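You operate a simulated robot arm through the tools that you are given. There is no shell and no other tool. Be economical: measure what you need, move in short steps, check, and stop when the job is done.

The job below is to be done with a simulated robot arm. You get a single attempt, and the scene is never put back.

JOB
Wash the parts in the covered bath at high power.
Fine: the bath lid starts open and stays open, the flat wire basket stays in the bath; lower switch on, lower knob at high, one wash with the black run button, lower switch off again; leave the other buttons, knobs, switches, levers, baskets and parts alone. Where these are worked on the way, their far stop is far enough and under half their travel is too little: lower switch.
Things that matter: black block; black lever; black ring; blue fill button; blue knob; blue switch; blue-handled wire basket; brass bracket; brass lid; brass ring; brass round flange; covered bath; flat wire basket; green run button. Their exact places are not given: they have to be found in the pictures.

It is judged by the outcome, as a careful person would: the job done as asked, and still so three seconds after it is handed in. It fails if anything else is knocked over, pushed out of place, dropped, spilled or broken. A push-on lid holds only when it is set on centred and level and pressed home; a screw cap is set on level and turned clockwise until tight.

ROBOT AND FRAMES
A 7-joint arm with a two-finger gripper, hanging from a carriage that runs on a rail from [-2042, 23] to [837, -9] (x, y) and turns from -326 to 361 degrees about z. Base frame: it is fixed where the carriage stands at the start and does not move with it; the origin is on the floor, on the carriage's upright axis, x ahead of it, y to its left, z up. Readings come in mm, degrees, newtons and seconds.
Its first joint turns from -166.0 to 166.0 degrees. Places, roughly: black block (8x5x3 cm) [900, -1800, 300]; black lever [900, 0, 300]; blue fill button [900, -1700, 900]; blue knob [600, -2300, 1000]; blue switch [700, -2300, 1000]; blue-handled wire basket [750, -1750, 750]; brass bracket (7x5x4 cm) [900, -2300, 500]; brass lid (6x6x2 cm) [700, -2100, 900]; brass round flange [500, -1250, 750]; covered bath [700, 200, 600]; green run button [900, -1900, 900]; grey block [500, -1750, 750]; grey bracket [750, -2000, 1000]; grey heat sink [1000, -2000, 500]; grey lid (7x7x3 cm) [700, -1600, 700]; grey square flange [750, -2250, 1000]. Payload 1.37 kg.
Tool frame: the origin (TCP) lies between the finger pads and is the grasp point; the fingertips stand 16 mm ahead of it; z points along the fingers, y is the line along which they close. The gripper opens to 92 mm. The gripper's body begins 74 mm behind the TCP.
Orientation is told as [roll, pitch, yaw] about the base's x, y, z axes, in that order, counted from this pose: with the fingers straight down and closing along the base's y, the tool's x points along the base's -x, its y along +y and its z along -z.

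CONTROLS
- The arm moves only by the tool nudge_tool. Its argument "commands" is a list of rows, each an object (a shift or turn left out is 0, a gripper value left out holds the last) with "jaw": the finger opening in mm, from 0 to 92; "offset": the shift along the base's x, y, z in units of 25 mm (1.0 is 25 mm), a list of three; "rotation": the turn, a rotation vector about the base's x, y, z in units of 5 degrees (1.0 is 5 degrees), a list of three. In form: [{"jaw": jaw, "offset": [x, y, z], "rotation": [wx, wy, wz]}, ...]. A call has 1 to 8 rows; each row shifts and turns the commanded pose from where the row before left it. A call with a number of a shift or a turn outside -1 to 1 is refused whole. Rows are played at 5 a second. More than 50 mm and 8.6 degrees between two rows, or a gripper value outside its range, and nothing of the call is played. Where a pose cannot be reached the arm comes as near as it can. A force on the tool above 40 N (or 10 N above the force at the start of the call, whichever is more), or a blocked arm, ends the call early, and 0.2 s more pass. The fingers move at their own pace and stop on an object; they squeeze with about 26 N. The grip force told is the motor's: it shows also when the fingers shut on nothing. Time passes only in rows, and 0.2 s behind the last, so rows that do not move let the fingers close. It gives the time, the measured TCP pose, the force on the tool (base axes), the opening and the grip force at its end, in the units of the frame above (readings bear some noise), with the torque about the TCP (base axes, N m) and any sound that the robot's microphone picked up.
- Cameras (640 x 400 px; columns grow to the right, rows downward): "scene" is now at [260.9, 54, 1558.8]; the picture's right is [0.66, -0.75, 0.00], its down [-0.53, -0.47, -0.71] and it looks along [0.53, 0.47, -0.71] (base axes); focal length 214 px, centre (320, 200). "wrist" rides on the gripper at [71, 19, -111] in the tool frame; the picture's right is [-0.26, 0.97, 0.00], its down [-0.78, -0.21, -0.59] and it looks along [-0.57, -0.15, 0.81] (tool axes); focal length 280 px, centre (320, 200).
- capture(camera): a new picture of that camera. The clock stands still meanwhile.
- move_column(by): slides the trunk up (or, below 0, down) by that many mm; the arm and the scene camera ride with it, the base frame stays. It gives what a move gives, with no picture.
- drive_base(legs): drives the robot by 1 to 6 legs, each [ahead, left, turn to the left] in mm, mm and degrees, along the robot's own axes; the way and the turn of a leg run together, so that a leg with both is an arc; at most 1500 mm and 180 degrees a leg. The arm and the cameras ride along, it lands a little off, and it stops where it bumps. It keeps to its track: a leg is cut to what the track allows. It gives what a move gives.
- turn_head(pan, tilt): turns the head with the scene camera to pan (to the left, within 155 degrees either way) and tilt (down, from -29 to 69), counted from straight ahead of the robot. It gives what a move gives.
- pixel_to_xyz(camera, pixels): for up to 12 pixels [column, row] of the newest picture of that camera ("zoom" is the newest enlarged one), the place [x, y, z] in the base frame of the surface seen there, good to about 2 mm. The clock stands still meanwhile.
- enlarge(camera, box): a new picture of the part [left, top, right, bottom] of that camera's present view, enlarged. The clock stands still meanwhile.
- hand_in(): hands the job in; it is judged then, once.

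Work in short steps. Measure before you move; look again where a grasp or a placing could have gone wrong, and mend it. You have 80 turns and 52 pictures in all, those below and enlarged ones among them. Open the gripper and draw the arm clear of the work before you hand the job in, unless the task says otherwise; then end with one line.

The tools are called as name(argument=value, ...) on one line, values as JSON. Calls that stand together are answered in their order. nudge_tool: Moves the arm, as the interface text tells. Its arguments: {"type":"object","properties":{"commands":{"type":"array","items":{"type":"object","properties":{"jaw":{"type":"number"},"offset":{"type":"array","items":{"type":"number"}},"rotation":{"type":"array","items":{"type":"number"}}}}}},"required":["commands"]} The other tools are called the same way: move_column (by) slides the trunk up or down; drive_base (legs) drives the base; turn_head (pan, tilt) turns the head that bears the scene camera; capture (camera) takes a picture; pixel_to_xyz (camera, pixels) gives the place of the surface under pixels of a picture; enlarge (camera, box) takes an enlarged picture of a part of a camera's view; hand_in () hands the job in.

At the start:

```text
clock: 0.0
ee_pos: [294.2, 51.2, 999.4]
orientation: [0.1, 0.0, 0.0]
ft_force: [0.1, 0.3, -0.1]
wrist_torque: [0.0, -0.01, 0.01]
grip_width: 91.8
gripper_force: 0.1
trunk travel left (down, up): [-354.0, 306.0]
robot x, y, heading: [3.6, 1.6, 0.1]
head pan, tilt: [41.6, 45.1]
```

scene: 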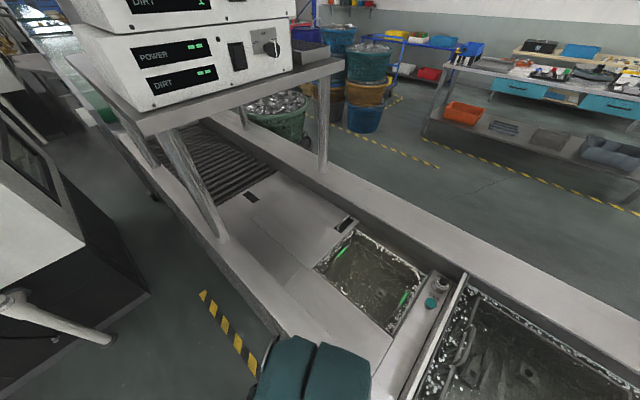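
wrist: 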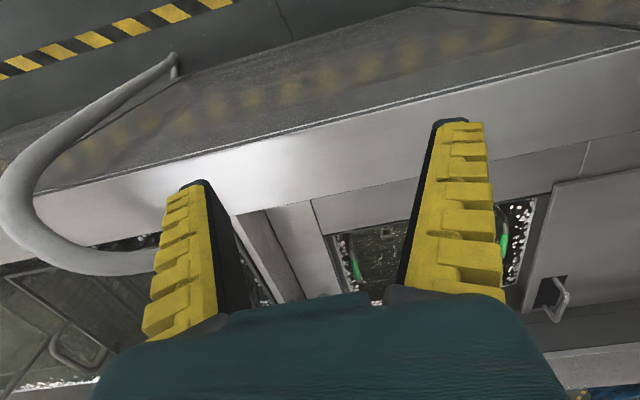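

The scene picture shows the control boxes at top left (about [200,60]) and the bath at [370,275]. I enlarge both parts.

enlarge(camera="scene", box=[60, 0, 340, 175])

enlarge(camera="scene", box=[220, 180, 540, 380])

```text
2.29 times, centred on (200, 88) of scene
```

zoom: 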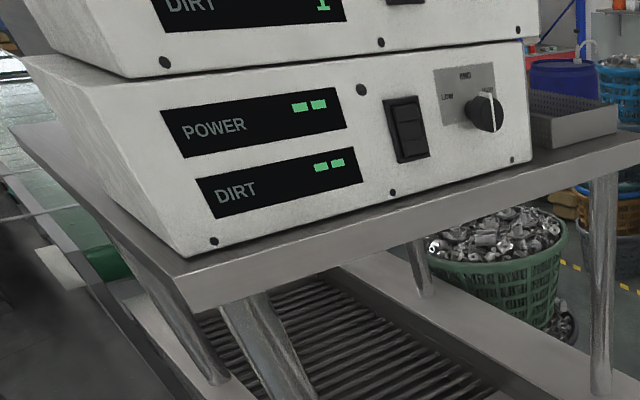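

```text
2.00 times, centred on (380, 280) of scene
```

zoom: 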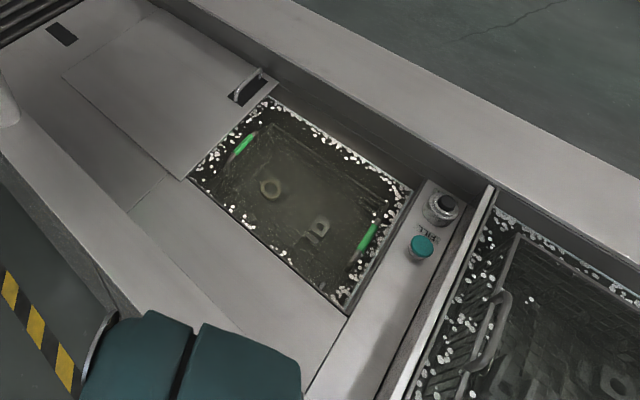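

The black button is at zoom [445,205], between two baths. I measure places in this zoom, and tilt the head to see the control boxes better.

pixel_to_xyz(camera="zoom", pixels=[[447, 201], [420, 243], [300, 190], [260, 85], [110, 100], [490, 320], [600, 370], [400, 285], [367, 238], [242, 145]])

turn_head(pan=60, tilt=20)

capture(camera="scene")

```text
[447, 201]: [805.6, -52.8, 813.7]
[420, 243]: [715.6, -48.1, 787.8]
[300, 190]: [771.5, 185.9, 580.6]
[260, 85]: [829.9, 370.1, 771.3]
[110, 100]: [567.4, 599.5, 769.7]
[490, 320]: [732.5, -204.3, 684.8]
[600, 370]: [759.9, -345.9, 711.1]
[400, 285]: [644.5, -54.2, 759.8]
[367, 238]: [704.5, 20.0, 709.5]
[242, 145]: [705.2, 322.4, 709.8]
```

```text
clock: 0.9
ee_pos: [293.7, 52.3, 998.7]
orientation: [0.0, 0.0, 0.0]
ft_force: [-0.1, -0.6, -0.4]
wrist_torque: [0.0, -0.01, -0.02]
grip_width: 91.9
gripper_force: 0.1
trunk travel left (down, up): [-354.0, 306.0]
robot x, y, heading: [1.3, 1.6, -0.2]
head pan, tilt: [60.0, 20.0]
```

```text
47 pictures are left
```

scene: 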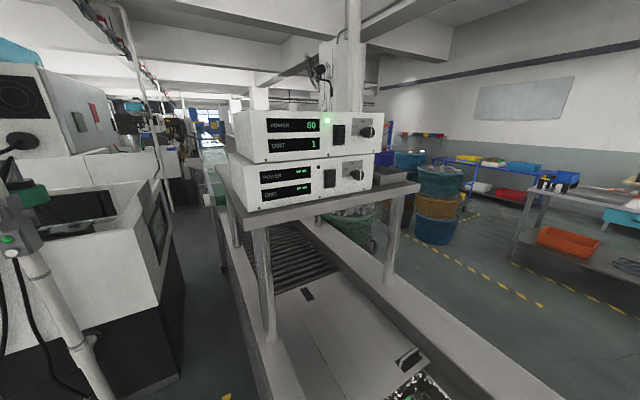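

The lower box (display "-- --") is off; the upper shows 50/1. I enlarge the boxes and measure them.

enlarge(camera="scene", box=[220, 100, 400, 212])

turn_head(pan=-40, tilt=35)

capture(camera="scene")

```text
3.56 times, centred on (310, 156) of scene
```

zoom: 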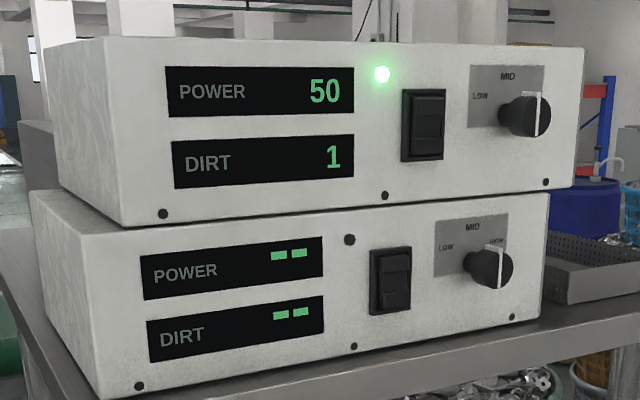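

```text
clock: 2.6
ee_pos: [293.2, 51.4, 1000.1]
orientation: [0.0, -0.1, 0.1]
ft_force: [-0.2, 0.4, -0.4]
wrist_torque: [-0.03, 0.04, 0.02]
grip_width: 92.0
gripper_force: 0.0
trunk travel left (down, up): [-354.0, 306.0]
robot x, y, heading: [-0.1, -1.6, 0.1]
head pan, tilt: [-40.0, 35.0]
```

```text
45 pictures are left
```

scene: 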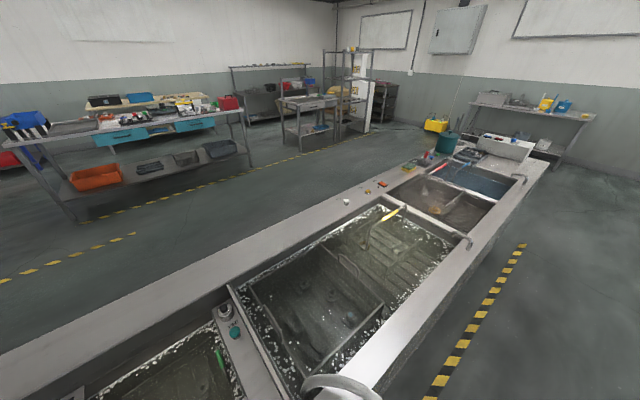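

Only one black/teal button pair is visible near the covered bath. I measure the control boxes using the zoom picture.

pixel_to_xyz(camera="zoom", pixels=[[392, 264], [390, 297], [371, 281], [380, 315], [495, 268], [487, 250], [520, 240], [350, 240], [512, 316], [440, 272], [422, 125], [528, 116]])

pixel_to_xyz(camera="scene", pixels=[[228, 308], [236, 331], [340, 385], [300, 300], [400, 210]])

```text
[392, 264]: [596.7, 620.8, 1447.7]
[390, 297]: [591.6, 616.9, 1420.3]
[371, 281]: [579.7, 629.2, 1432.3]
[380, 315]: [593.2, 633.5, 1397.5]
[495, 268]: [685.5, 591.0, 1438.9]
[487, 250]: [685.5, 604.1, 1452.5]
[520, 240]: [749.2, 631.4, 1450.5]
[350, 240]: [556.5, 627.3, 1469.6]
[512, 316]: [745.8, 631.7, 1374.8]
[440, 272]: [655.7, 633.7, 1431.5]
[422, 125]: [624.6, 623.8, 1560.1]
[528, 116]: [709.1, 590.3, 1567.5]
```

```text
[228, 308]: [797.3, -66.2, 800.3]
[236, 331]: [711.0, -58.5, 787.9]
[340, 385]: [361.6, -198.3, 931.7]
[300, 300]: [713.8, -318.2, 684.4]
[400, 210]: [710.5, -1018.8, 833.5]
```

The switch is around (594, ~618, 1433), the knob around (686, 591, 1439) on a face at y≈632 facing −y. I raise the trunk and drive ahead some, then turn towards the boxes and look.

move_column(by=200)

drive_base(legs=[[400, 0, 0], [0, 0, 60]])

turn_head(pan=20, tilt=35)

capture(camera="scene")

```text
clock: 4.8
ee_pos: [293.6, 52.4, 1199.2]
orientation: [0.1, -0.1, 0.0]
ft_force: [0.0, -0.5, 0.0]
wrist_torque: [-0.03, 0.01, 0.01]
grip_width: 92.0
gripper_force: 0.2
trunk travel left (down, up): [-554.0, 106.0]
robot x, y, heading: [1.1, -1.3, 0.1]
head pan, tilt: [-40.0, 35.0]
```

```text
clock: 10.0
ee_pos: [495.5, 279.1, 1199.6]
orientation: [0.1, 0.0, 61.5]
ft_force: [0.3, 0.1, -0.4]
wrist_torque: [-0.01, 0.02, 0.04]
grip_width: 91.9
gripper_force: 0.0
trunk travel left (down, up): [-554.0, 106.0]
robot x, y, heading: [402.0, -2.2, 61.4]
head pan, tilt: [-40.0, 35.0]
```

```text
clock: 11.3
ee_pos: [494.6, 279.0, 1198.7]
orientation: [0.0, 0.0, 61.5]
ft_force: [0.9, -0.5, 0.4]
wrist_torque: [0.0, 0.03, -0.04]
grip_width: 92.0
gripper_force: 0.2
trunk travel left (down, up): [-554.0, 106.0]
robot x, y, heading: [401.2, -3.5, 61.7]
head pan, tilt: [20.0, 35.0]
```

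```text
44 pictures are left
```

scene: 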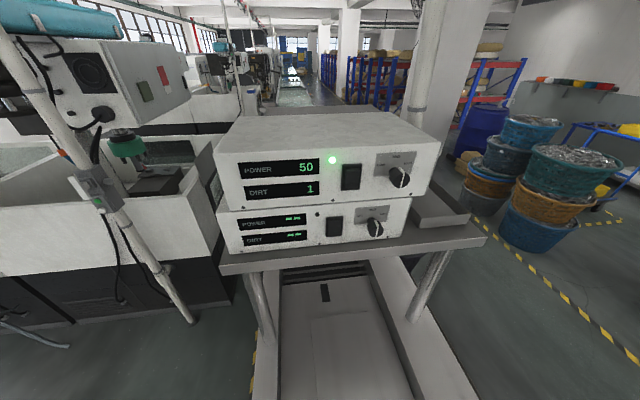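

Good view. I enlarge the boxes and measure the shelf edge, the switch and the knob.

enlarge(camera="scene", box=[290, 150, 450, 250])

pixel_to_xyz(camera="scene", pixels=[[335, 265], [335, 257], [470, 238], [435, 200], [225, 270], [240, 205], [420, 165]])

```text
4.00 times, centred on (370, 200) of scene
```

zoom: 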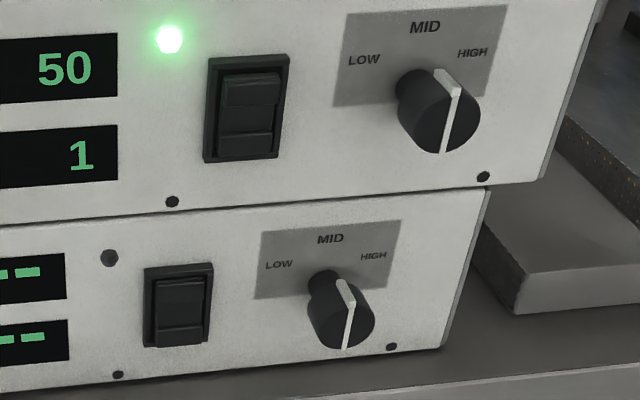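

```text
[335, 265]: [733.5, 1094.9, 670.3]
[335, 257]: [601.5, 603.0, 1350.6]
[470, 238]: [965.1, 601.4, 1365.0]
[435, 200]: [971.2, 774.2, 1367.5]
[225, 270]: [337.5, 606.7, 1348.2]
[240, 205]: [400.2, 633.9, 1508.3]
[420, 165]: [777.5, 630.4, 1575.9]
```

Measure rocker halves of both switches and the knobs.

pixel_to_xyz(camera="zoom", pixels=[[250, 85], [248, 110], [246, 140], [178, 290], [178, 315], [178, 338], [345, 300], [346, 290], [344, 340], [342, 322], [323, 285], [178, 268]])

enlarge(camera="scene", box=[310, 205, 390, 255])

```text
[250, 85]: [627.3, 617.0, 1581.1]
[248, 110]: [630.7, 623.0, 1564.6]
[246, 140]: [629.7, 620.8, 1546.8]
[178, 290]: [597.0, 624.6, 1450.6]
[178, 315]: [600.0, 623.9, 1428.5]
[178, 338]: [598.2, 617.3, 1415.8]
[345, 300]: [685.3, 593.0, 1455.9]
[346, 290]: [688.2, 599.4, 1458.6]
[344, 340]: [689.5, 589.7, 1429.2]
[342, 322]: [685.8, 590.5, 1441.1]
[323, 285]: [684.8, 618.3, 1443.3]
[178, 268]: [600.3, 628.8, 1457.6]
```

```text
8.00 times, centred on (350, 230) of scene
```

zoom: 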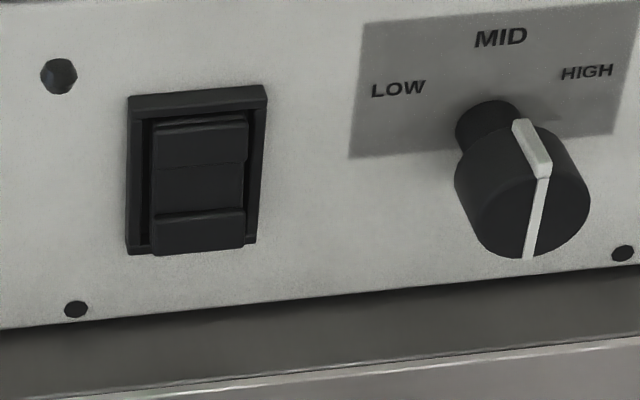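

The lower switch's lower half stands proud (y≈617, z≈1416), opposite to the lit upper one, so pressing its lower half turns it on. I first yaw the tool so it squares up with the panel, while rising.

nudge_tool(commands=[{"jaw": 0, "offset": [0.3, 0.5, 1], "rotation": [0, 0, 0.95]}, {"offset": [0.3, 0.5, 1], "rotation": [0, 0, 0.95]}, {"offset": [0.3, 0.5, 1], "rotation": [0, 0, 0.95]}, {"offset": [0.3, 0.5, 1], "rotation": [0, 0, 0.95]}, {"offset": [0.3, 0.5, 1], "rotation": [0, 0, 0.95]}, {"offset": [0.3, 0.5, 1], "rotation": [0, 0, 0.95]}, {"offset": [0.3, 0, 1], "rotation": [1, 0, 0]}, {"offset": [0.3, 0, 1], "rotation": [1, 0, 0]}])

nudge_tool(commands=[{"rotation": [1, 0, 0]}, {"rotation": [1, 0, 0]}, {"rotation": [1, 0, 0]}, {"rotation": [1, 0, 0]}, {"rotation": [1, 0, 0]}, {"rotation": [1, 0, 0]}, {"rotation": [1, 0, 0]}, {"rotation": [1, 0, 0]}])

nudge_tool(commands=[{"rotation": [1, 0, 0]}, {"rotation": [1, 0, 0]}, {"rotation": [1, 0, 0]}, {"rotation": [1, 0, 0]}, {"rotation": [1, 0, 0]}, {"rotation": [1, 0, 0]}, {"rotation": [1, 0, 0]}, {"rotation": [1, 0, 0]}])

```text
clock: 13.1
ee_pos: [570.7, 396.3, 1302.6]
orientation: [0.0, -10.3, 90.2]
ft_force: [0.0, 0.5, 0.7]
wrist_torque: [0.02, -0.02, -0.02]
grip_width: 0.0
gripper_force: 26.3
out of reach, approached as far as the arm can: row 1, 2, 3, 4, 5, 6, 7, 8
trunk travel left (down, up): [-554.0, 106.0]
robot x, y, heading: [404.1, -3.7, 61.6]
head pan, tilt: [20.0, 35.0]
```

```text
clock: 14.9
ee_pos: [569.7, 395.3, 1305.0]
orientation: [-0.1, -50.2, 90.1]
ft_force: [-0.2, 0.3, 0.2]
wrist_torque: [-0.02, -0.01, -0.03]
grip_width: 0.0
gripper_force: 26.2
trunk travel left (down, up): [-554.0, 106.0]
robot x, y, heading: [398.8, -4.6, 61.6]
head pan, tilt: [20.0, 35.0]
```

```text
clock: 16.7
ee_pos: [571.5, 395.2, 1304.6]
orientation: [-163.8, -89.8, -106.3]
ft_force: [-0.2, -0.4, -0.5]
wrist_torque: [0.04, 0.0, 0.04]
grip_width: 0.0
gripper_force: 26.0
trunk travel left (down, up): [-554.0, 106.0]
robot x, y, heading: [401.3, -6.5, 61.4]
head pan, tilt: [20.0, 35.0]
```

The tool is now horizontal along +y. I move up to before the switch: TCP near (599, 570, 1412).

nudge_tool(commands=[{"offset": [0.2, 0, 1]}, {"offset": [0.2, 0, 1]}, {"offset": [0.2, 0.5, 1]}, {"offset": [0.2, 1, 1]}, {"offset": [0.2, 1, 0.3]}, {"offset": [0.1, 1, 0]}, {"offset": [0, 1, 0]}, {"offset": [0, 1, 0]}])

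capture(camera="wrist")

enlarge(camera="scene", box=[210, 130, 450, 280])

```text
clock: 18.5
ee_pos: [596.3, 533.0, 1414.5]
orientation: [-157.1, -89.8, -112.9]
ft_force: [0.1, 0.2, 0.6]
wrist_torque: [0.04, -0.01, -0.05]
grip_width: 0.1
gripper_force: 25.8
trunk travel left (down, up): [-554.0, 106.0]
robot x, y, heading: [399.4, -2.0, 61.4]
head pan, tilt: [20.0, 35.0]
```

```text
41 pictures are left
```

wrist: 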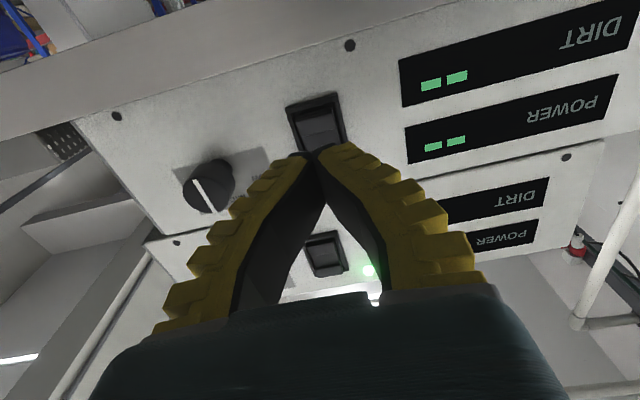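

```text
2.67 times, centred on (330, 205) of scene
```

zoom: 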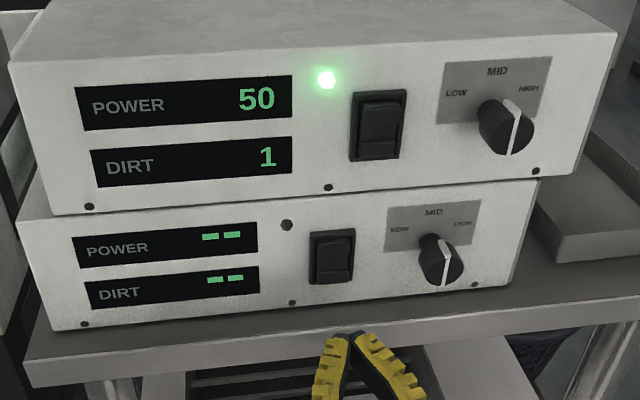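

The tool is square to the panel with the fingertips below the switch in view (wrist [318,125]). I measure the switch from the wrist camera.

pixel_to_xyz(camera="wrist", pixels=[[316, 112], [318, 125], [322, 142], [312, 98], [290, 110], [337, 100], [208, 187], [313, 160]])

```text
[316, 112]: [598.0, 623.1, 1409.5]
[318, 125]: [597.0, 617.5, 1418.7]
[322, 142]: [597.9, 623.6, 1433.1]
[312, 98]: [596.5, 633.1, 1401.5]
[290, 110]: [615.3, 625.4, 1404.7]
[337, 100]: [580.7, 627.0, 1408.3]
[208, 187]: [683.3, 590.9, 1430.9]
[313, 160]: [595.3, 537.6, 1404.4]
```

The proud ridge is at (597, 617, 1416). I advance to just short of it, then press in small steps.

nudge_tool(commands=[{"offset": [0, 1, -0.1]}, {"offset": [0, 1, 0]}, {"offset": [0, 0.4, 0]}, {"offset": [0, 0.2, 0]}, {"offset": [0, 0.2, 0]}])

enlarge(camera="scene", box=[210, 130, 450, 280])

```text
clock: 19.7
ee_pos: [596.7, 602.1, 1409.9]
orientation: [-148.6, -89.9, -121.3]
ft_force: [-1.3, -0.3, 1.3]
wrist_torque: [0.04, 0.0, -0.01]
grip_width: 0.0
gripper_force: 25.8
trunk travel left (down, up): [-554.0, 106.0]
robot x, y, heading: [398.6, -4.2, 61.6]
head pan, tilt: [20.0, 35.0]
```

```text
2.67 times, centred on (330, 205) of scene
```

zoom: 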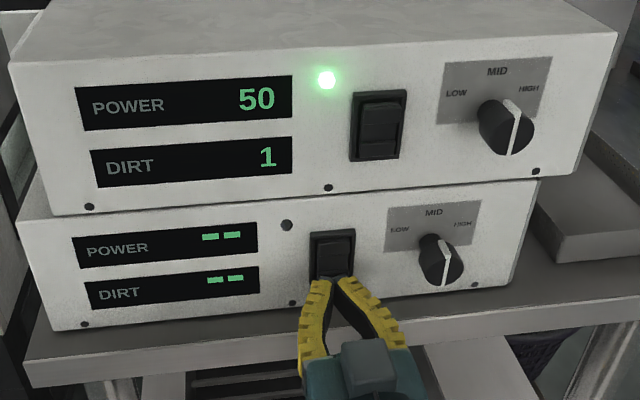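

The tip is at contact (y≈618). I press on by small steps.

nudge_tool(commands=[{"offset": [0, 0.12, 0]}, {"offset": [0, 0.12, 0]}, {"offset": [0, 0.12, 0]}])

enlarge(camera="scene", box=[210, 130, 450, 280])

```text
clock: 20.5
ee_pos: [598.5, 608.3, 1409.1]
orientation: [-133.2, -89.8, -136.9]
ft_force: [-1.5, -23.5, 1.7]
wrist_torque: [0.24, -0.1, 0.01]
grip_width: 6.0
gripper_force: 27.9
trunk travel left (down, up): [-554.0, 106.0]
robot x, y, heading: [404.1, -1.4, 61.5]
head pan, tilt: [20.0, 35.0]
```

```text
2.67 times, centred on (330, 205) of scene
```

zoom: 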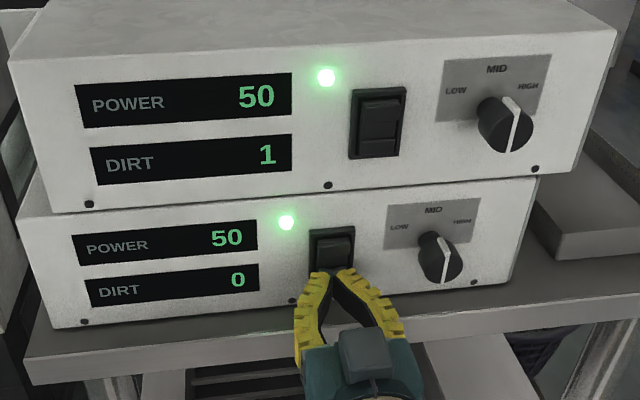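

The lower box is on (POWER 50, DIRT 0). I back off and line up before the knob at (686, z 1439).

nudge_tool(commands=[{"offset": [0, -1, 0]}, {"offset": [0, -1, 0]}, {"jaw": 66, "offset": [0.9, -0.8, 0.3]}, {"offset": [0.9, 0, 0.3]}, {"offset": [0.9, 0, 0.3]}, {"offset": [0.85, 0, 0.3]}])

capture(camera="wrist")

```text
clock: 21.9
ee_pos: [686.7, 542.7, 1439.3]
orientation: [171.9, -89.9, -81.9]
ft_force: [-1.0, 0.2, 0.4]
wrist_torque: [-0.03, 0.0, -0.01]
grip_width: 68.1
gripper_force: 1.3
trunk travel left (down, up): [-554.0, 106.0]
robot x, y, heading: [401.6, -4.0, 61.5]
head pan, tilt: [20.0, 35.0]
```

```text
37 pictures are left
```

wrist: 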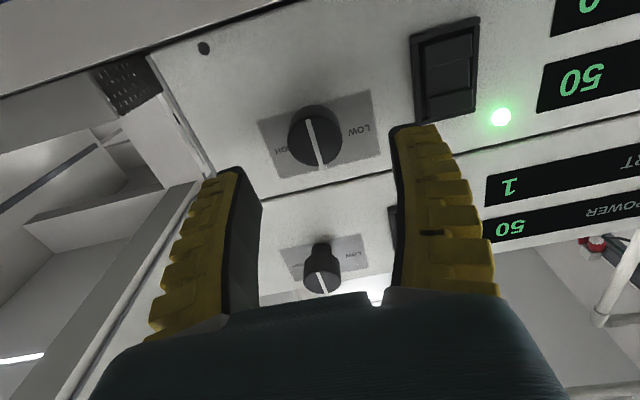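

The knob lies between the fingers (wrist [315,137]). I measure its edges.

pixel_to_xyz(camera="wrist", pixels=[[295, 135], [336, 130], [313, 112], [320, 164], [316, 138], [360, 150]])

```text
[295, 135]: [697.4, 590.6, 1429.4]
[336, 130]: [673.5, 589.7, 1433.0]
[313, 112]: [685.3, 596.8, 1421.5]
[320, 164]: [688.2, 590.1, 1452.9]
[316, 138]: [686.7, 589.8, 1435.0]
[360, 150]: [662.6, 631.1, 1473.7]
```

Centre ≈ (686, 1438), Ø≈32. I advance 52 mm and close on it.

nudge_tool(commands=[{"offset": [0, 1, 0]}, {"offset": [0, 0.8, 0]}, {"offset": [0, 0.28, 0]}, {"jaw": 25}, {}, {}])

```text
clock: 23.3
ee_pos: [687.6, 594.7, 1438.3]
orientation: [-95.2, -89.9, -174.7]
ft_force: [9.4, 0.8, -2.6]
wrist_torque: [-0.14, 0.01, -0.03]
grip_width: 33.6
gripper_force: 6.7
trunk travel left (down, up): [-554.0, 106.0]
robot x, y, heading: [402.2, -3.7, 61.7]
head pan, tilt: [20.0, 35.0]
```

The knob is held at 33.6 mm. I turn it clockwise (+y) 30° and look at the display.

nudge_tool(commands=[{"jaw": 15, "rotation": [0, 1, 0]}, {"rotation": [0, 1, 0]}, {"rotation": [0, 1, 0]}, {"rotation": [0, 1, 0]}, {"rotation": [0, 1, 0]}, {"rotation": [0, 1, 0]}])

enlarge(camera="scene", box=[210, 130, 450, 280])

```text
clock: 24.7
ee_pos: [689.2, 593.4, 1438.0]
orientation: [89.7, -60.0, 0.1]
ft_force: [18.5, 1.1, -11.4]
wrist_torque: [-0.2, -0.01, 0.03]
grip_width: 24.4
gripper_force: 28.4
trunk travel left (down, up): [-554.0, 106.0]
robot x, y, heading: [402.1, -5.6, 61.8]
head pan, tilt: [20.0, 35.0]
```

```text
2.67 times, centred on (330, 205) of scene
```

zoom: 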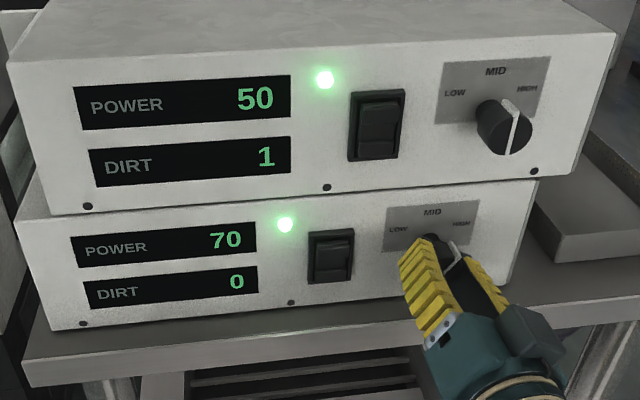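

POWER rose to 70, so the direction is right. I ease along the side force a little and turn on, 30° more.

nudge_tool(commands=[{"offset": [0.05, 0, -0.03], "rotation": [0, 1, 0]}, {"rotation": [0, 1, 0]}, {"rotation": [0, 1, 0]}, {"rotation": [0, 1, 0]}, {"rotation": [0, 1, 0]}, {"rotation": [0, 1, 0]}])

enlarge(camera="scene", box=[210, 130, 450, 280])

```text
clock: 26.1
ee_pos: [688.7, 594.2, 1437.7]
orientation: [89.8, -30.0, -0.2]
ft_force: [13.2, -5.0, -8.9]
wrist_torque: [-0.09, -0.32, -0.06]
grip_width: 23.7
gripper_force: 28.4
trunk travel left (down, up): [-554.0, 106.0]
robot x, y, heading: [399.3, -7.6, 61.2]
head pan, tilt: [20.0, 35.0]
```

```text
2.67 times, centred on (330, 205) of scene
```

zoom: 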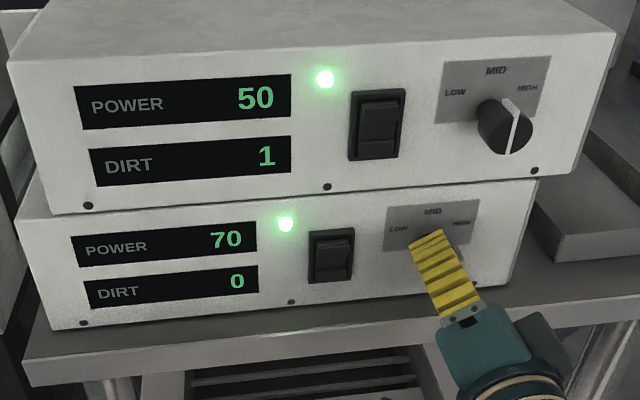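

POWER stays 70 with the torque rising; likely the stop. I open, back off straight and look at the knob's mark.

nudge_tool(commands=[{"jaw": 66}, {}, {}, {"offset": [0, -1, 0]}, {"offset": [0, -1, 0]}, {"offset": [0, -1, 0]}, {"offset": [0, -1, 0]}])

enlarge(camera="scene", box=[260, 150, 420, 250])

capture(camera="wrist")

```text
clock: 27.7
ee_pos: [686.7, 494.7, 1439.5]
orientation: [90.1, -30.0, -0.1]
ft_force: [0.1, -0.1, 0.2]
wrist_torque: [0.0, -0.02, 0.0]
grip_width: 68.1
gripper_force: 0.9
trunk travel left (down, up): [-554.0, 106.0]
robot x, y, heading: [401.0, 0.7, 61.6]
head pan, tilt: [20.0, 35.0]
```

```text
4.00 times, centred on (340, 200) of scene
```

zoom: 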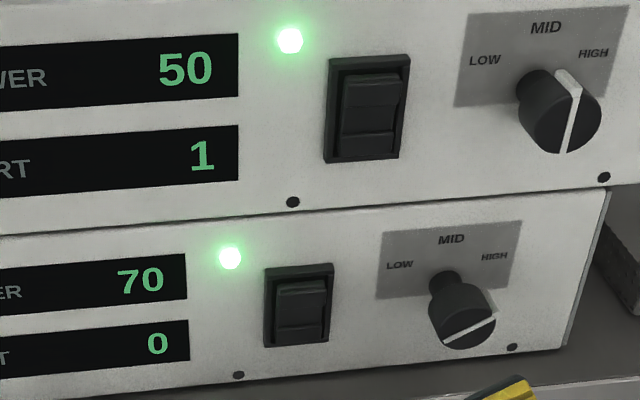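

```text
33 pictures are left
```

wrist: 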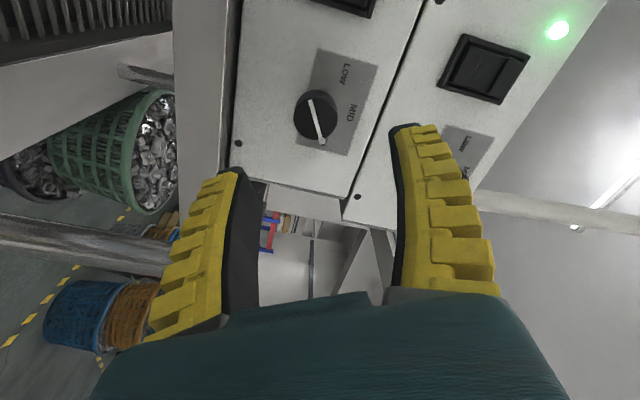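

POWER is 70 and the pointer aims up-right. I enlarge the wrist view to compare the mark with the HIGH label.

enlarge(camera="wrist", box=[272, 40, 400, 170])

```text
3.08 times, centred on (336, 105) of wrist
```

zoom: 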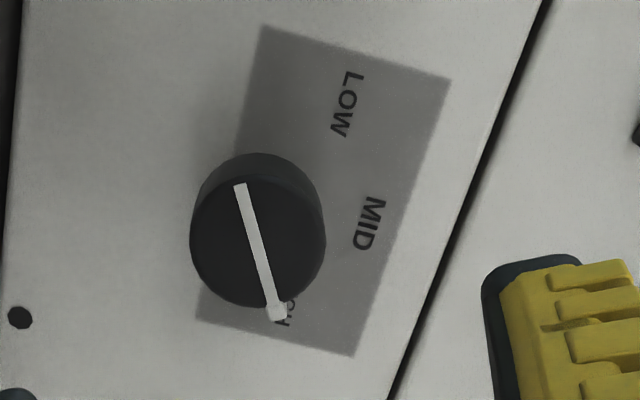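

Knob is at HIGH (POWER 70). I withdraw and bring the tool back to pointing down, first undoing the roll.

nudge_tool(commands=[{"jaw": 0, "offset": [-0.4, -0.6, 0], "rotation": [0, -1, 0]}, {"offset": [-0.4, -0.6, 0], "rotation": [0, -1, 0]}, {"offset": [-0.4, -0.6, 0], "rotation": [0, -1, 0]}, {"offset": [-0.4, -0.6, 0], "rotation": [0, -1, 0]}, {"offset": [-0.4, -0.6, 0], "rotation": [0, -1, 0]}, {"offset": [-0.4, -0.6, 0], "rotation": [0, -1, 0]}, {"offset": [-0.4, -0.6, 0], "rotation": [0, -1, 0]}, {"offset": [-0.4, -0.6, 0], "rotation": [0, -1, 0]}])

nudge_tool(commands=[{"offset": [-0.4, 0, -0.5], "rotation": [0, -1, 0]}, {"offset": [-0.4, 0, -0.5], "rotation": [0, -1, 0]}, {"offset": [-0.4, 0, -0.5], "rotation": [0, -1, 0]}, {"offset": [-0.4, 0, -0.5], "rotation": [0, -1, 0]}, {"offset": [0, 0, -0.5], "rotation": [-1, 0, 0]}, {"offset": [0, 0, -0.5], "rotation": [-1, 0, 0]}, {"offset": [0, 0, -0.5], "rotation": [-1, 0, 0]}, {"offset": [0, 0, -0.5], "rotation": [-1, 0, 0]}])

nudge_tool(commands=[{"offset": [0, 0, -0.5], "rotation": [-1, 0, 0]}, {"offset": [0, 0, -0.5], "rotation": [-1, 0, 0]}, {"offset": [0, 0, -0.5], "rotation": [-1, 0, 0]}, {"offset": [0, 0, -0.5], "rotation": [-1, 0, 0]}, {"offset": [0, 0, -0.5], "rotation": [-1, 0, 0]}, {"offset": [0, 0, -0.5], "rotation": [-1, 0, 0]}, {"offset": [0, 0, -0.5], "rotation": [-1, 0, 0]}, {"offset": [0, 0, -0.5], "rotation": [-1, 0, 0]}])

nudge_tool(commands=[{"rotation": [-1, 0, 0]}, {"rotation": [-1, 0, 0]}, {"rotation": [-1, 0, 0]}, {"rotation": [-1, 0, 0]}, {"rotation": [-1, 0, 0]}, {"rotation": [-1, 0, 0]}])

```text
clock: 29.5
ee_pos: [606.5, 372.1, 1437.4]
orientation: [90.3, -70.1, -0.3]
ft_force: [0.5, 0.2, 0.7]
wrist_torque: [-0.02, 0.0, 0.03]
grip_width: 0.3
gripper_force: 26.1
trunk travel left (down, up): [-554.0, 106.0]
robot x, y, heading: [399.0, -3.4, 61.5]
head pan, tilt: [20.0, 35.0]
```

```text
clock: 31.3
ee_pos: [568.7, 377.1, 1339.5]
orientation: [-0.2, -70.0, 90.1]
ft_force: [0.5, 0.3, -0.5]
wrist_torque: [-0.02, 0.03, 0.0]
grip_width: 0.0
gripper_force: 25.8
trunk travel left (down, up): [-554.0, 106.0]
robot x, y, heading: [402.3, -2.9, 61.4]
head pan, tilt: [20.0, 35.0]
```

```text
clock: 33.1
ee_pos: [567.6, 373.9, 1240.2]
orientation: [0.0, -30.0, 90.0]
ft_force: [-0.4, -0.3, 0.3]
wrist_torque: [0.02, 0.05, -0.02]
grip_width: 0.0
gripper_force: 26.1
trunk travel left (down, up): [-554.0, 106.0]
robot x, y, heading: [402.5, -2.4, 61.3]
head pan, tilt: [20.0, 35.0]
```

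```text
clock: 34.5
ee_pos: [567.8, 373.0, 1238.6]
orientation: [0.0, 0.0, 90.0]
ft_force: [-0.9, -0.5, -0.1]
wrist_torque: [0.02, 0.03, 0.01]
grip_width: 0.1
gripper_force: 26.4
trunk travel left (down, up): [-554.0, 106.0]
robot x, y, heading: [398.8, -6.0, 61.7]
head pan, tilt: [20.0, 35.0]
```

The tool points down at 413 mm radius. Turning the base right 74° puts it over the black button; then I lower the trunk partly and look.

drive_base(legs=[[0, 0, -74]])

turn_head(pan=5, tilt=50)

move_column(by=-230)

capture(camera="scene")

capture(camera="wrist")

```text
clock: 38.1
ee_pos: [810.1, -63.6, 1238.9]
orientation: [0.0, -0.1, 15.6]
ft_force: [-0.7, -0.6, 0.3]
wrist_torque: [0.0, -0.02, -0.01]
grip_width: 0.0
gripper_force: 26.0
trunk travel left (down, up): [-554.0, 106.0]
robot x, y, heading: [404.6, -5.1, -13.1]
head pan, tilt: [20.0, 35.0]
```

```text
clock: 38.9
ee_pos: [809.7, -63.6, 1238.5]
orientation: [0.1, -0.1, 15.7]
ft_force: [0.0, 1.5, 0.2]
wrist_torque: [0.01, 0.01, -0.03]
grip_width: 0.0
gripper_force: 25.5
trunk travel left (down, up): [-554.0, 106.0]
robot x, y, heading: [402.4, -4.9, -12.8]
head pan, tilt: [5.0, 50.0]
```

```text
clock: 41.3
ee_pos: [809.0, -63.9, 1008.9]
orientation: [0.0, 0.0, 15.5]
ft_force: [-0.2, 0.4, -0.4]
wrist_torque: [-0.02, 0.0, -0.01]
grip_width: 0.0
gripper_force: 25.9
trunk travel left (down, up): [-324.0, 336.0]
robot x, y, heading: [401.5, -3.8, -13.0]
head pan, tilt: [5.0, 50.0]
```

```text
31 pictures are left
```

scene: 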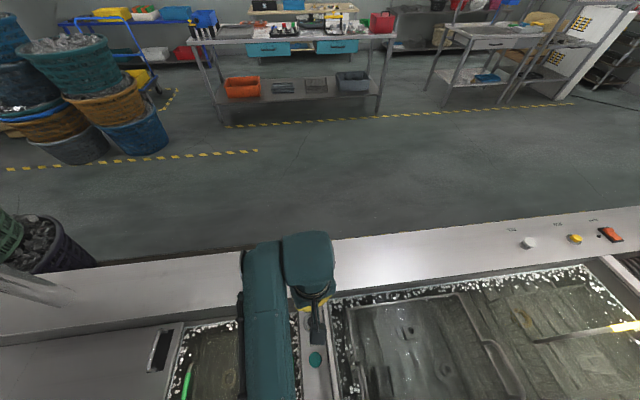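

```text
30 pictures are left
```

wrist: 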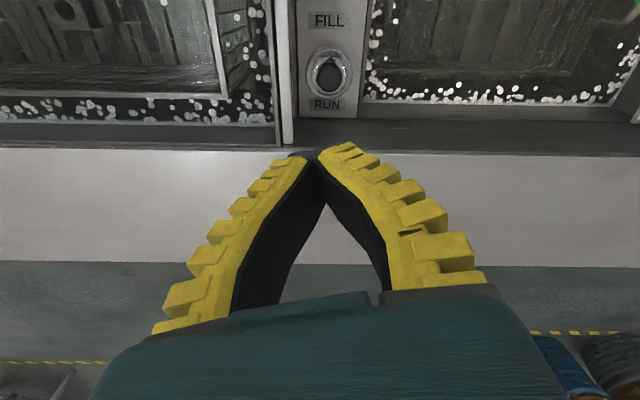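

The black RUN button is at wrist [330,74]. I measure it.

pixel_to_xyz(camera="wrist", pixels=[[330, 74], [328, 82], [330, 66], [318, 78], [342, 78], [330, 95], [348, 72], [327, 104]])

enlarge(camera="wrist", box=[280, 30, 380, 120])

```text
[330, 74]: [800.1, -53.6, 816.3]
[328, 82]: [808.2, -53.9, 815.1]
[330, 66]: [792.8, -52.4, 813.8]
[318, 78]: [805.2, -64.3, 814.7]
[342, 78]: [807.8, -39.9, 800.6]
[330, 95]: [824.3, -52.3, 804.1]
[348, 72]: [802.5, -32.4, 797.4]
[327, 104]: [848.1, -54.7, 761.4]
```

```text
4.44 times, centred on (330, 75) of wrist
```

zoom: 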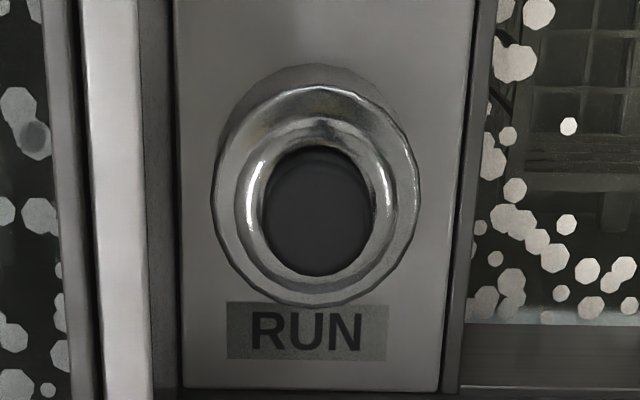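

Button centre ≈ (801, −53), top z≈815. I shift over it and lower the trunk to leave ~35 mm of clearance.

nudge_tool(commands=[{"offset": [-0.32, 0.42, 0]}])

move_column(by=-145)

capture(camera="wrist")

```text
clock: 41.7
ee_pos: [801.7, -53.3, 1008.2]
orientation: [0.0, -0.2, 15.5]
ft_force: [-0.4, 0.3, 1.0]
wrist_torque: [0.04, -0.02, 0.01]
grip_width: 0.3
gripper_force: 25.9
trunk travel left (down, up): [-324.0, 336.0]
robot x, y, heading: [403.8, -6.5, -12.8]
head pan, tilt: [5.0, 50.0]
```

```text
clock: 43.4
ee_pos: [802.8, -53.7, 863.8]
orientation: [0.0, -0.1, 15.5]
ft_force: [-0.2, 0.1, 0.6]
wrist_torque: [0.04, 0.03, -0.05]
grip_width: 0.0
gripper_force: 26.3
trunk travel left (down, up): [-179.0, 481.0]
robot x, y, heading: [402.9, -3.9, -12.8]
head pan, tilt: [5.0, 50.0]
```

```text
28 pictures are left
```

wrist: 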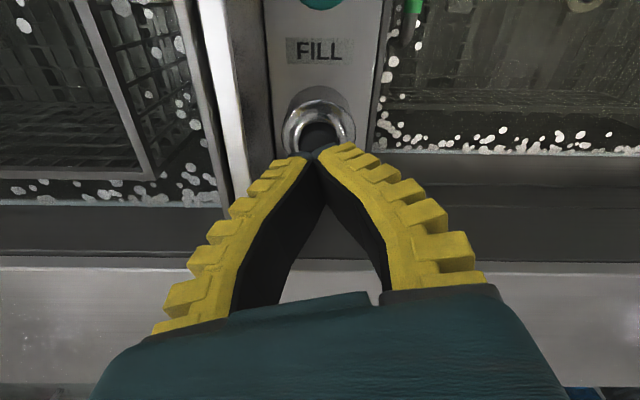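

The tip (z≈848) is above the button. I descend to just over it, then press in small steps.

nudge_tool(commands=[{"offset": [0, 0, -0.8]}, {"offset": [0, 0, -0.4]}, {"offset": [0, 0, -0.1]}, {"offset": [0, 0, -0.1]}, {"offset": [0, 0, -0.1]}])

```text
clock: 44.6
ee_pos: [801.8, -53.0, 827.1]
orientation: [0.0, 0.0, 15.6]
ft_force: [0.4, -0.1, 0.8]
wrist_torque: [-0.02, 0.02, 0.0]
grip_width: 0.0
gripper_force: 25.8
trunk travel left (down, up): [-179.0, 481.0]
robot x, y, heading: [400.9, -4.8, -13.0]
head pan, tilt: [5.0, 50.0]
```

nudge_tool(commands=[{"offset": [0, 0, -0.08]}, {"offset": [0, 0, -0.08]}])

capture(camera="wrist")

```text
clock: 45.2
ee_pos: [801.0, -53.5, 822.0]
orientation: [0.0, -0.2, 15.5]
ft_force: [-1.2, -0.8, 1.5]
wrist_torque: [0.0, -0.04, -0.02]
grip_width: 0.0
gripper_force: 25.4
trunk travel left (down, up): [-179.0, 481.0]
robot x, y, heading: [403.1, -4.7, -13.1]
head pan, tilt: [5.0, 50.0]
heard: click
```

```text
27 pictures are left
```

wrist: 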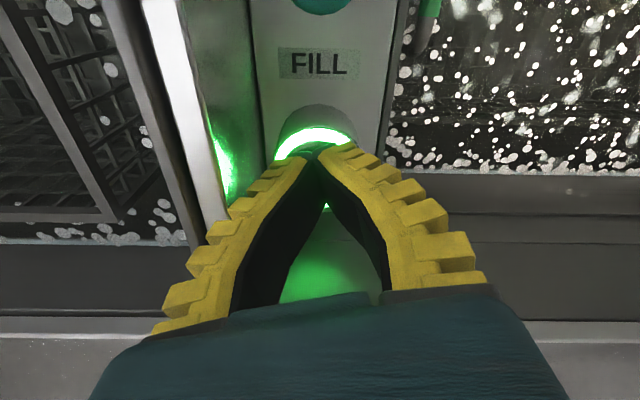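

A click, and the ring lights green with the bath bubbling: the wash runs. I lift off and watch the boxes and the ring.

nudge_tool(commands=[{"offset": [0, 0, 1]}, {"offset": [0, 0, 1]}, {"offset": [0, 0, 1]}, {"offset": [0, 0, 1]}])

move_column(by=320)

turn_head(pan=80, tilt=45)

capture(camera="scene")

capture(camera="wrist")

```text
clock: 46.2
ee_pos: [829.1, -56.4, 895.9]
orientation: [0.0, -0.1, 15.5]
ft_force: [0.4, 1.5, -0.7]
wrist_torque: [0.06, 0.01, 0.01]
grip_width: 0.0
gripper_force: 26.3
out of reach, approached as far as the arm can: row 2, 3, 4
trunk travel left (down, up): [-179.0, 481.0]
robot x, y, heading: [401.1, -1.6, -12.9]
head pan, tilt: [5.0, 50.0]
```

```text
clock: 49.4
ee_pos: [828.4, -56.6, 1215.3]
orientation: [0.0, 0.0, 15.5]
ft_force: [-1.2, 0.2, 0.1]
wrist_torque: [-0.01, -0.02, -0.02]
grip_width: 0.0
gripper_force: 26.4
trunk travel left (down, up): [-499.0, 161.0]
robot x, y, heading: [400.2, -4.2, -12.9]
head pan, tilt: [5.0, 50.0]
```

```text
clock: 50.9
ee_pos: [828.6, -55.7, 1215.6]
orientation: [0.0, -0.1, 15.5]
ft_force: [0.6, -0.1, -0.2]
wrist_torque: [-0.02, -0.02, -0.01]
grip_width: 0.0
gripper_force: 26.0
trunk travel left (down, up): [-499.0, 161.0]
robot x, y, heading: [397.7, -1.0, -12.8]
head pan, tilt: [80.0, 45.0]
```

```text
26 pictures are left
```

scene: 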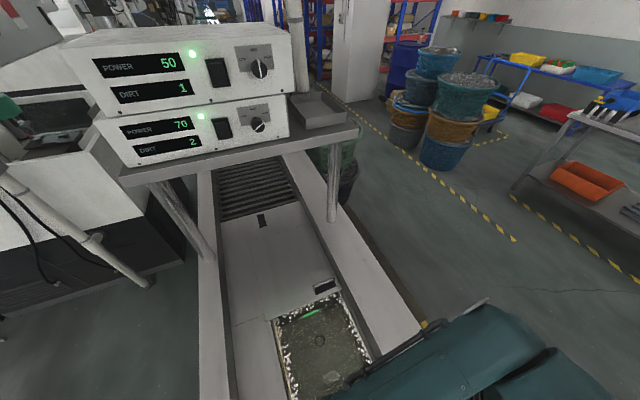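

```text
25 pictures are left
```

wrist: 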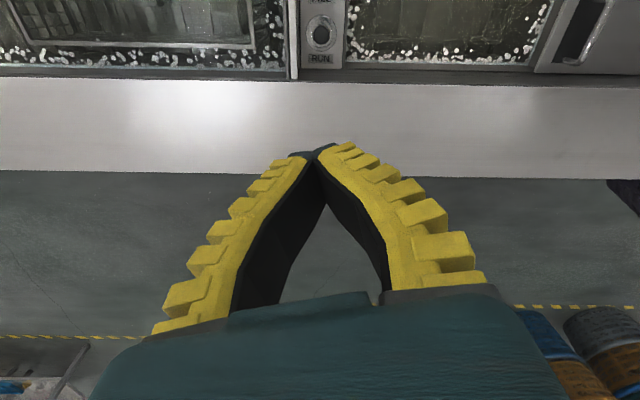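

The ring is dark again and the lower DIRT reads about 2, so the wash seems to have ended. I enlarge to check the display and the bath.

enlarge(camera="scene", box=[80, 20, 320, 170])

nudge_tool(commands=[{}, {}, {}, {}, {}, {}, {}, {}])

enlarge(camera="scene", box=[80, 20, 320, 170])

enlarge(camera="wrist", box=[240, 0, 560, 100])

```text
2.67 times, centred on (200, 95) of scene
```

zoom: 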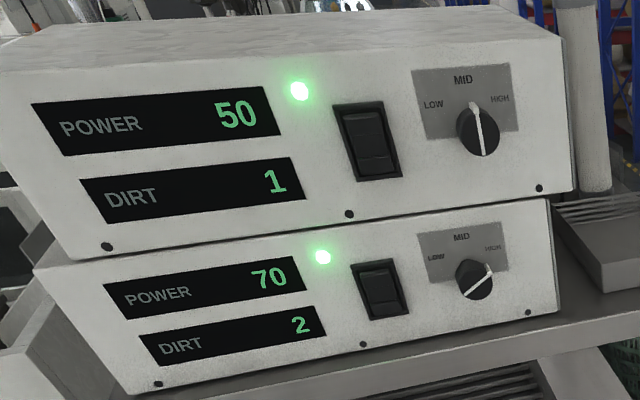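

```text
clock: 52.7
ee_pos: [828.7, -55.9, 1216.2]
orientation: [-0.1, -0.1, 15.4]
ft_force: [0.0, -0.2, 0.1]
wrist_torque: [-0.01, -0.02, 0.0]
grip_width: 0.1
gripper_force: 26.3
trunk travel left (down, up): [-499.0, 161.0]
robot x, y, heading: [403.5, -3.8, -12.8]
head pan, tilt: [80.0, 45.0]
```

```text
2.67 times, centred on (200, 95) of scene
```

zoom: 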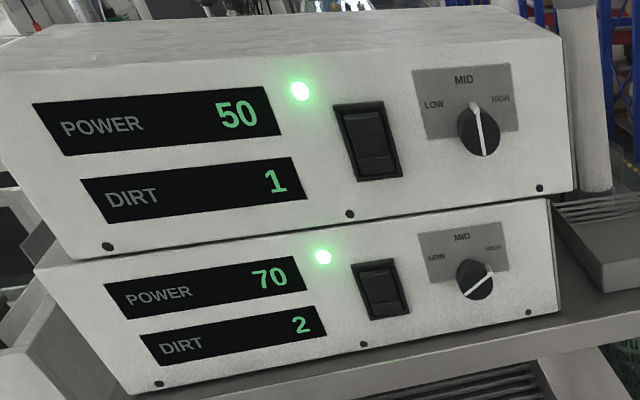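

```text
2.00 times, centred on (400, 50) of wrist
```

zoom: 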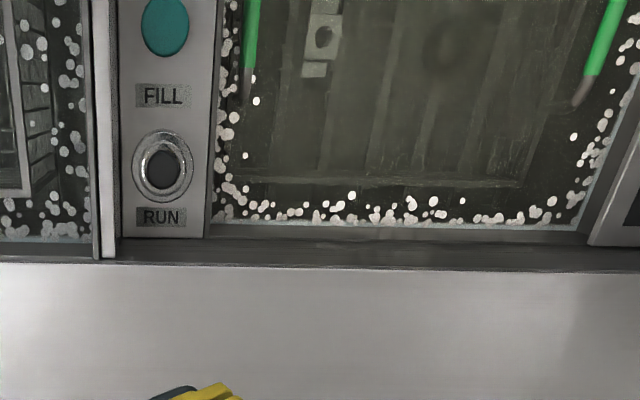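

The wash is over (ring dark, DIRT settled at 2, bath quiet). I turn back to the boxes to switch the lower switch off.

drive_base(legs=[[0, 0, 74.5]])

nudge_tool(commands=[{"rotation": [1, 0, 0]}, {"rotation": [1, 0, 0]}, {"rotation": [1, 0, 0]}, {"rotation": [1, 0, 0]}, {"rotation": [1, 0, 0]}, {"rotation": [1, 0, 0]}, {"rotation": [1, 0, 0]}, {"rotation": [1, 0, 0]}])

nudge_tool(commands=[{"rotation": [1, 0, 0]}, {"rotation": [1, 0, 0]}, {"rotation": [1, 0, 0]}, {"rotation": [1, 0, 0]}, {"rotation": [1, 0, 0]}, {"rotation": [1, 0, 0]}, {"rotation": [1, 0, 0]}, {"rotation": [1, 0, 0]}])

nudge_tool(commands=[{"rotation": [1, 0, 0]}, {"rotation": [0.95, 0, 0]}, {"offset": [0, 0, 1]}, {"offset": [0, 0, 1]}, {"offset": [0, 0, 1]}, {"offset": [0, 0, 1]}, {"offset": [0, 0, 1]}, {"offset": [0, 0, 1]}])

```text
clock: 56.3
ee_pos: [565.3, 392.1, 1214.9]
orientation: [0.0, -0.1, 90.1]
ft_force: [0.1, -0.6, 0.2]
wrist_torque: [0.04, -0.01, 0.03]
grip_width: 0.0
gripper_force: 25.9
trunk travel left (down, up): [-499.0, 161.0]
robot x, y, heading: [401.5, -4.4, 61.6]
head pan, tilt: [80.0, 45.0]
```

```text
clock: 58.1
ee_pos: [565.1, 392.9, 1216.2]
orientation: [-0.1, -40.2, 90.1]
ft_force: [1.1, 0.3, 0.4]
wrist_torque: [-0.03, 0.01, 0.02]
grip_width: 0.0
gripper_force: 26.1
trunk travel left (down, up): [-499.0, 161.0]
robot x, y, heading: [402.5, -7.7, 61.3]
head pan, tilt: [80.0, 45.0]
```

```text
clock: 59.9
ee_pos: [564.9, 392.6, 1216.6]
orientation: [-0.3, -80.1, 90.3]
ft_force: [0.4, 0.5, 0.0]
wrist_torque: [0.0, 0.0, -0.01]
grip_width: 0.0
gripper_force: 26.2
trunk travel left (down, up): [-499.0, 161.0]
robot x, y, heading: [401.0, -4.0, 61.4]
head pan, tilt: [80.0, 45.0]
```

```text
clock: 61.7
ee_pos: [565.4, 392.0, 1365.0]
orientation: [-20.9, -89.9, 110.8]
ft_force: [-0.8, 0.1, -0.2]
wrist_torque: [0.0, 0.0, -0.04]
grip_width: 0.3
gripper_force: 26.2
trunk travel left (down, up): [-499.0, 161.0]
robot x, y, heading: [401.0, -7.2, 61.7]
head pan, tilt: [80.0, 45.0]
```

Now to before the switch's upper half, TCP around (597, 560, 1455), and look.

nudge_tool(commands=[{"offset": [0.3, 0, 0.9]}, {"offset": [0.3, 0, 0.9]}, {"offset": [0.3, 0.6, 0.9]}, {"offset": [0.3, 1, 0.9]}, {"offset": [0.08, 1, 0]}, {"offset": [0, 1, 0]}, {"offset": [0, 1, 0]}, {"offset": [0, 1, 0]}])

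turn_head(pan=20, tilt=35)

capture(camera="wrist")

enlarge(camera="scene", box=[210, 130, 450, 280])

```text
clock: 63.5
ee_pos: [596.0, 533.0, 1455.5]
orientation: [-42.3, -89.8, 132.3]
ft_force: [-0.1, 0.5, -0.4]
wrist_torque: [0.01, 0.02, 0.01]
grip_width: 0.0
gripper_force: 26.2
trunk travel left (down, up): [-499.0, 161.0]
robot x, y, heading: [405.0, -7.4, 61.9]
head pan, tilt: [80.0, 45.0]
```

```text
clock: 64.8
ee_pos: [597.9, 532.2, 1456.7]
orientation: [-28.7, -89.8, 118.8]
ft_force: [0.9, 0.3, 0.1]
wrist_torque: [0.04, -0.01, 0.01]
grip_width: 0.0
gripper_force: 26.1
trunk travel left (down, up): [-499.0, 161.0]
robot x, y, heading: [402.1, -3.8, 61.6]
head pan, tilt: [20.0, 35.0]
```

```text
21 pictures are left
```

wrist: 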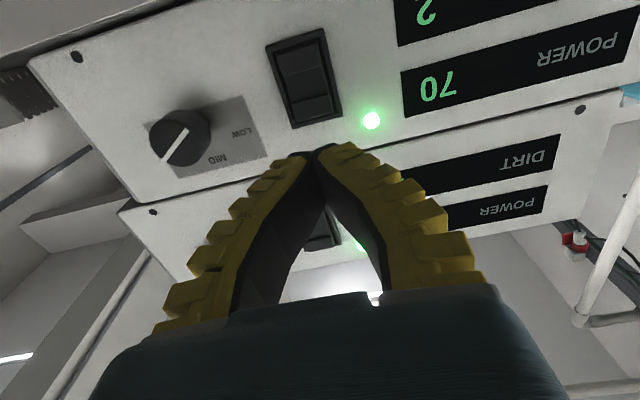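

```text
2.67 times, centred on (330, 205) of scene
```

zoom: 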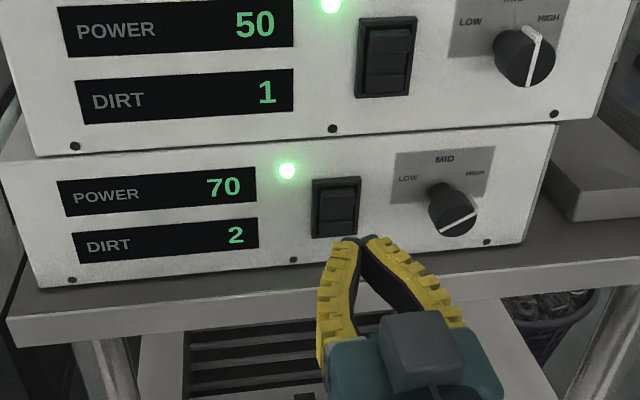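

Measure the upper half of the switch in the wrist picture (about [312,105]).

pixel_to_xyz(camera="wrist", pixels=[[314, 112], [312, 100], [308, 85], [300, 60], [318, 122], [335, 112], [290, 120]])

```text
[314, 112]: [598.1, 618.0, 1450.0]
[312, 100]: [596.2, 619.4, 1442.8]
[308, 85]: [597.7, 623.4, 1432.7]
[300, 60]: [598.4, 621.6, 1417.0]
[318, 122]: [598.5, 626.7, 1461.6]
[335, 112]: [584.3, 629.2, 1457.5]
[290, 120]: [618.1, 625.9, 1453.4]
```

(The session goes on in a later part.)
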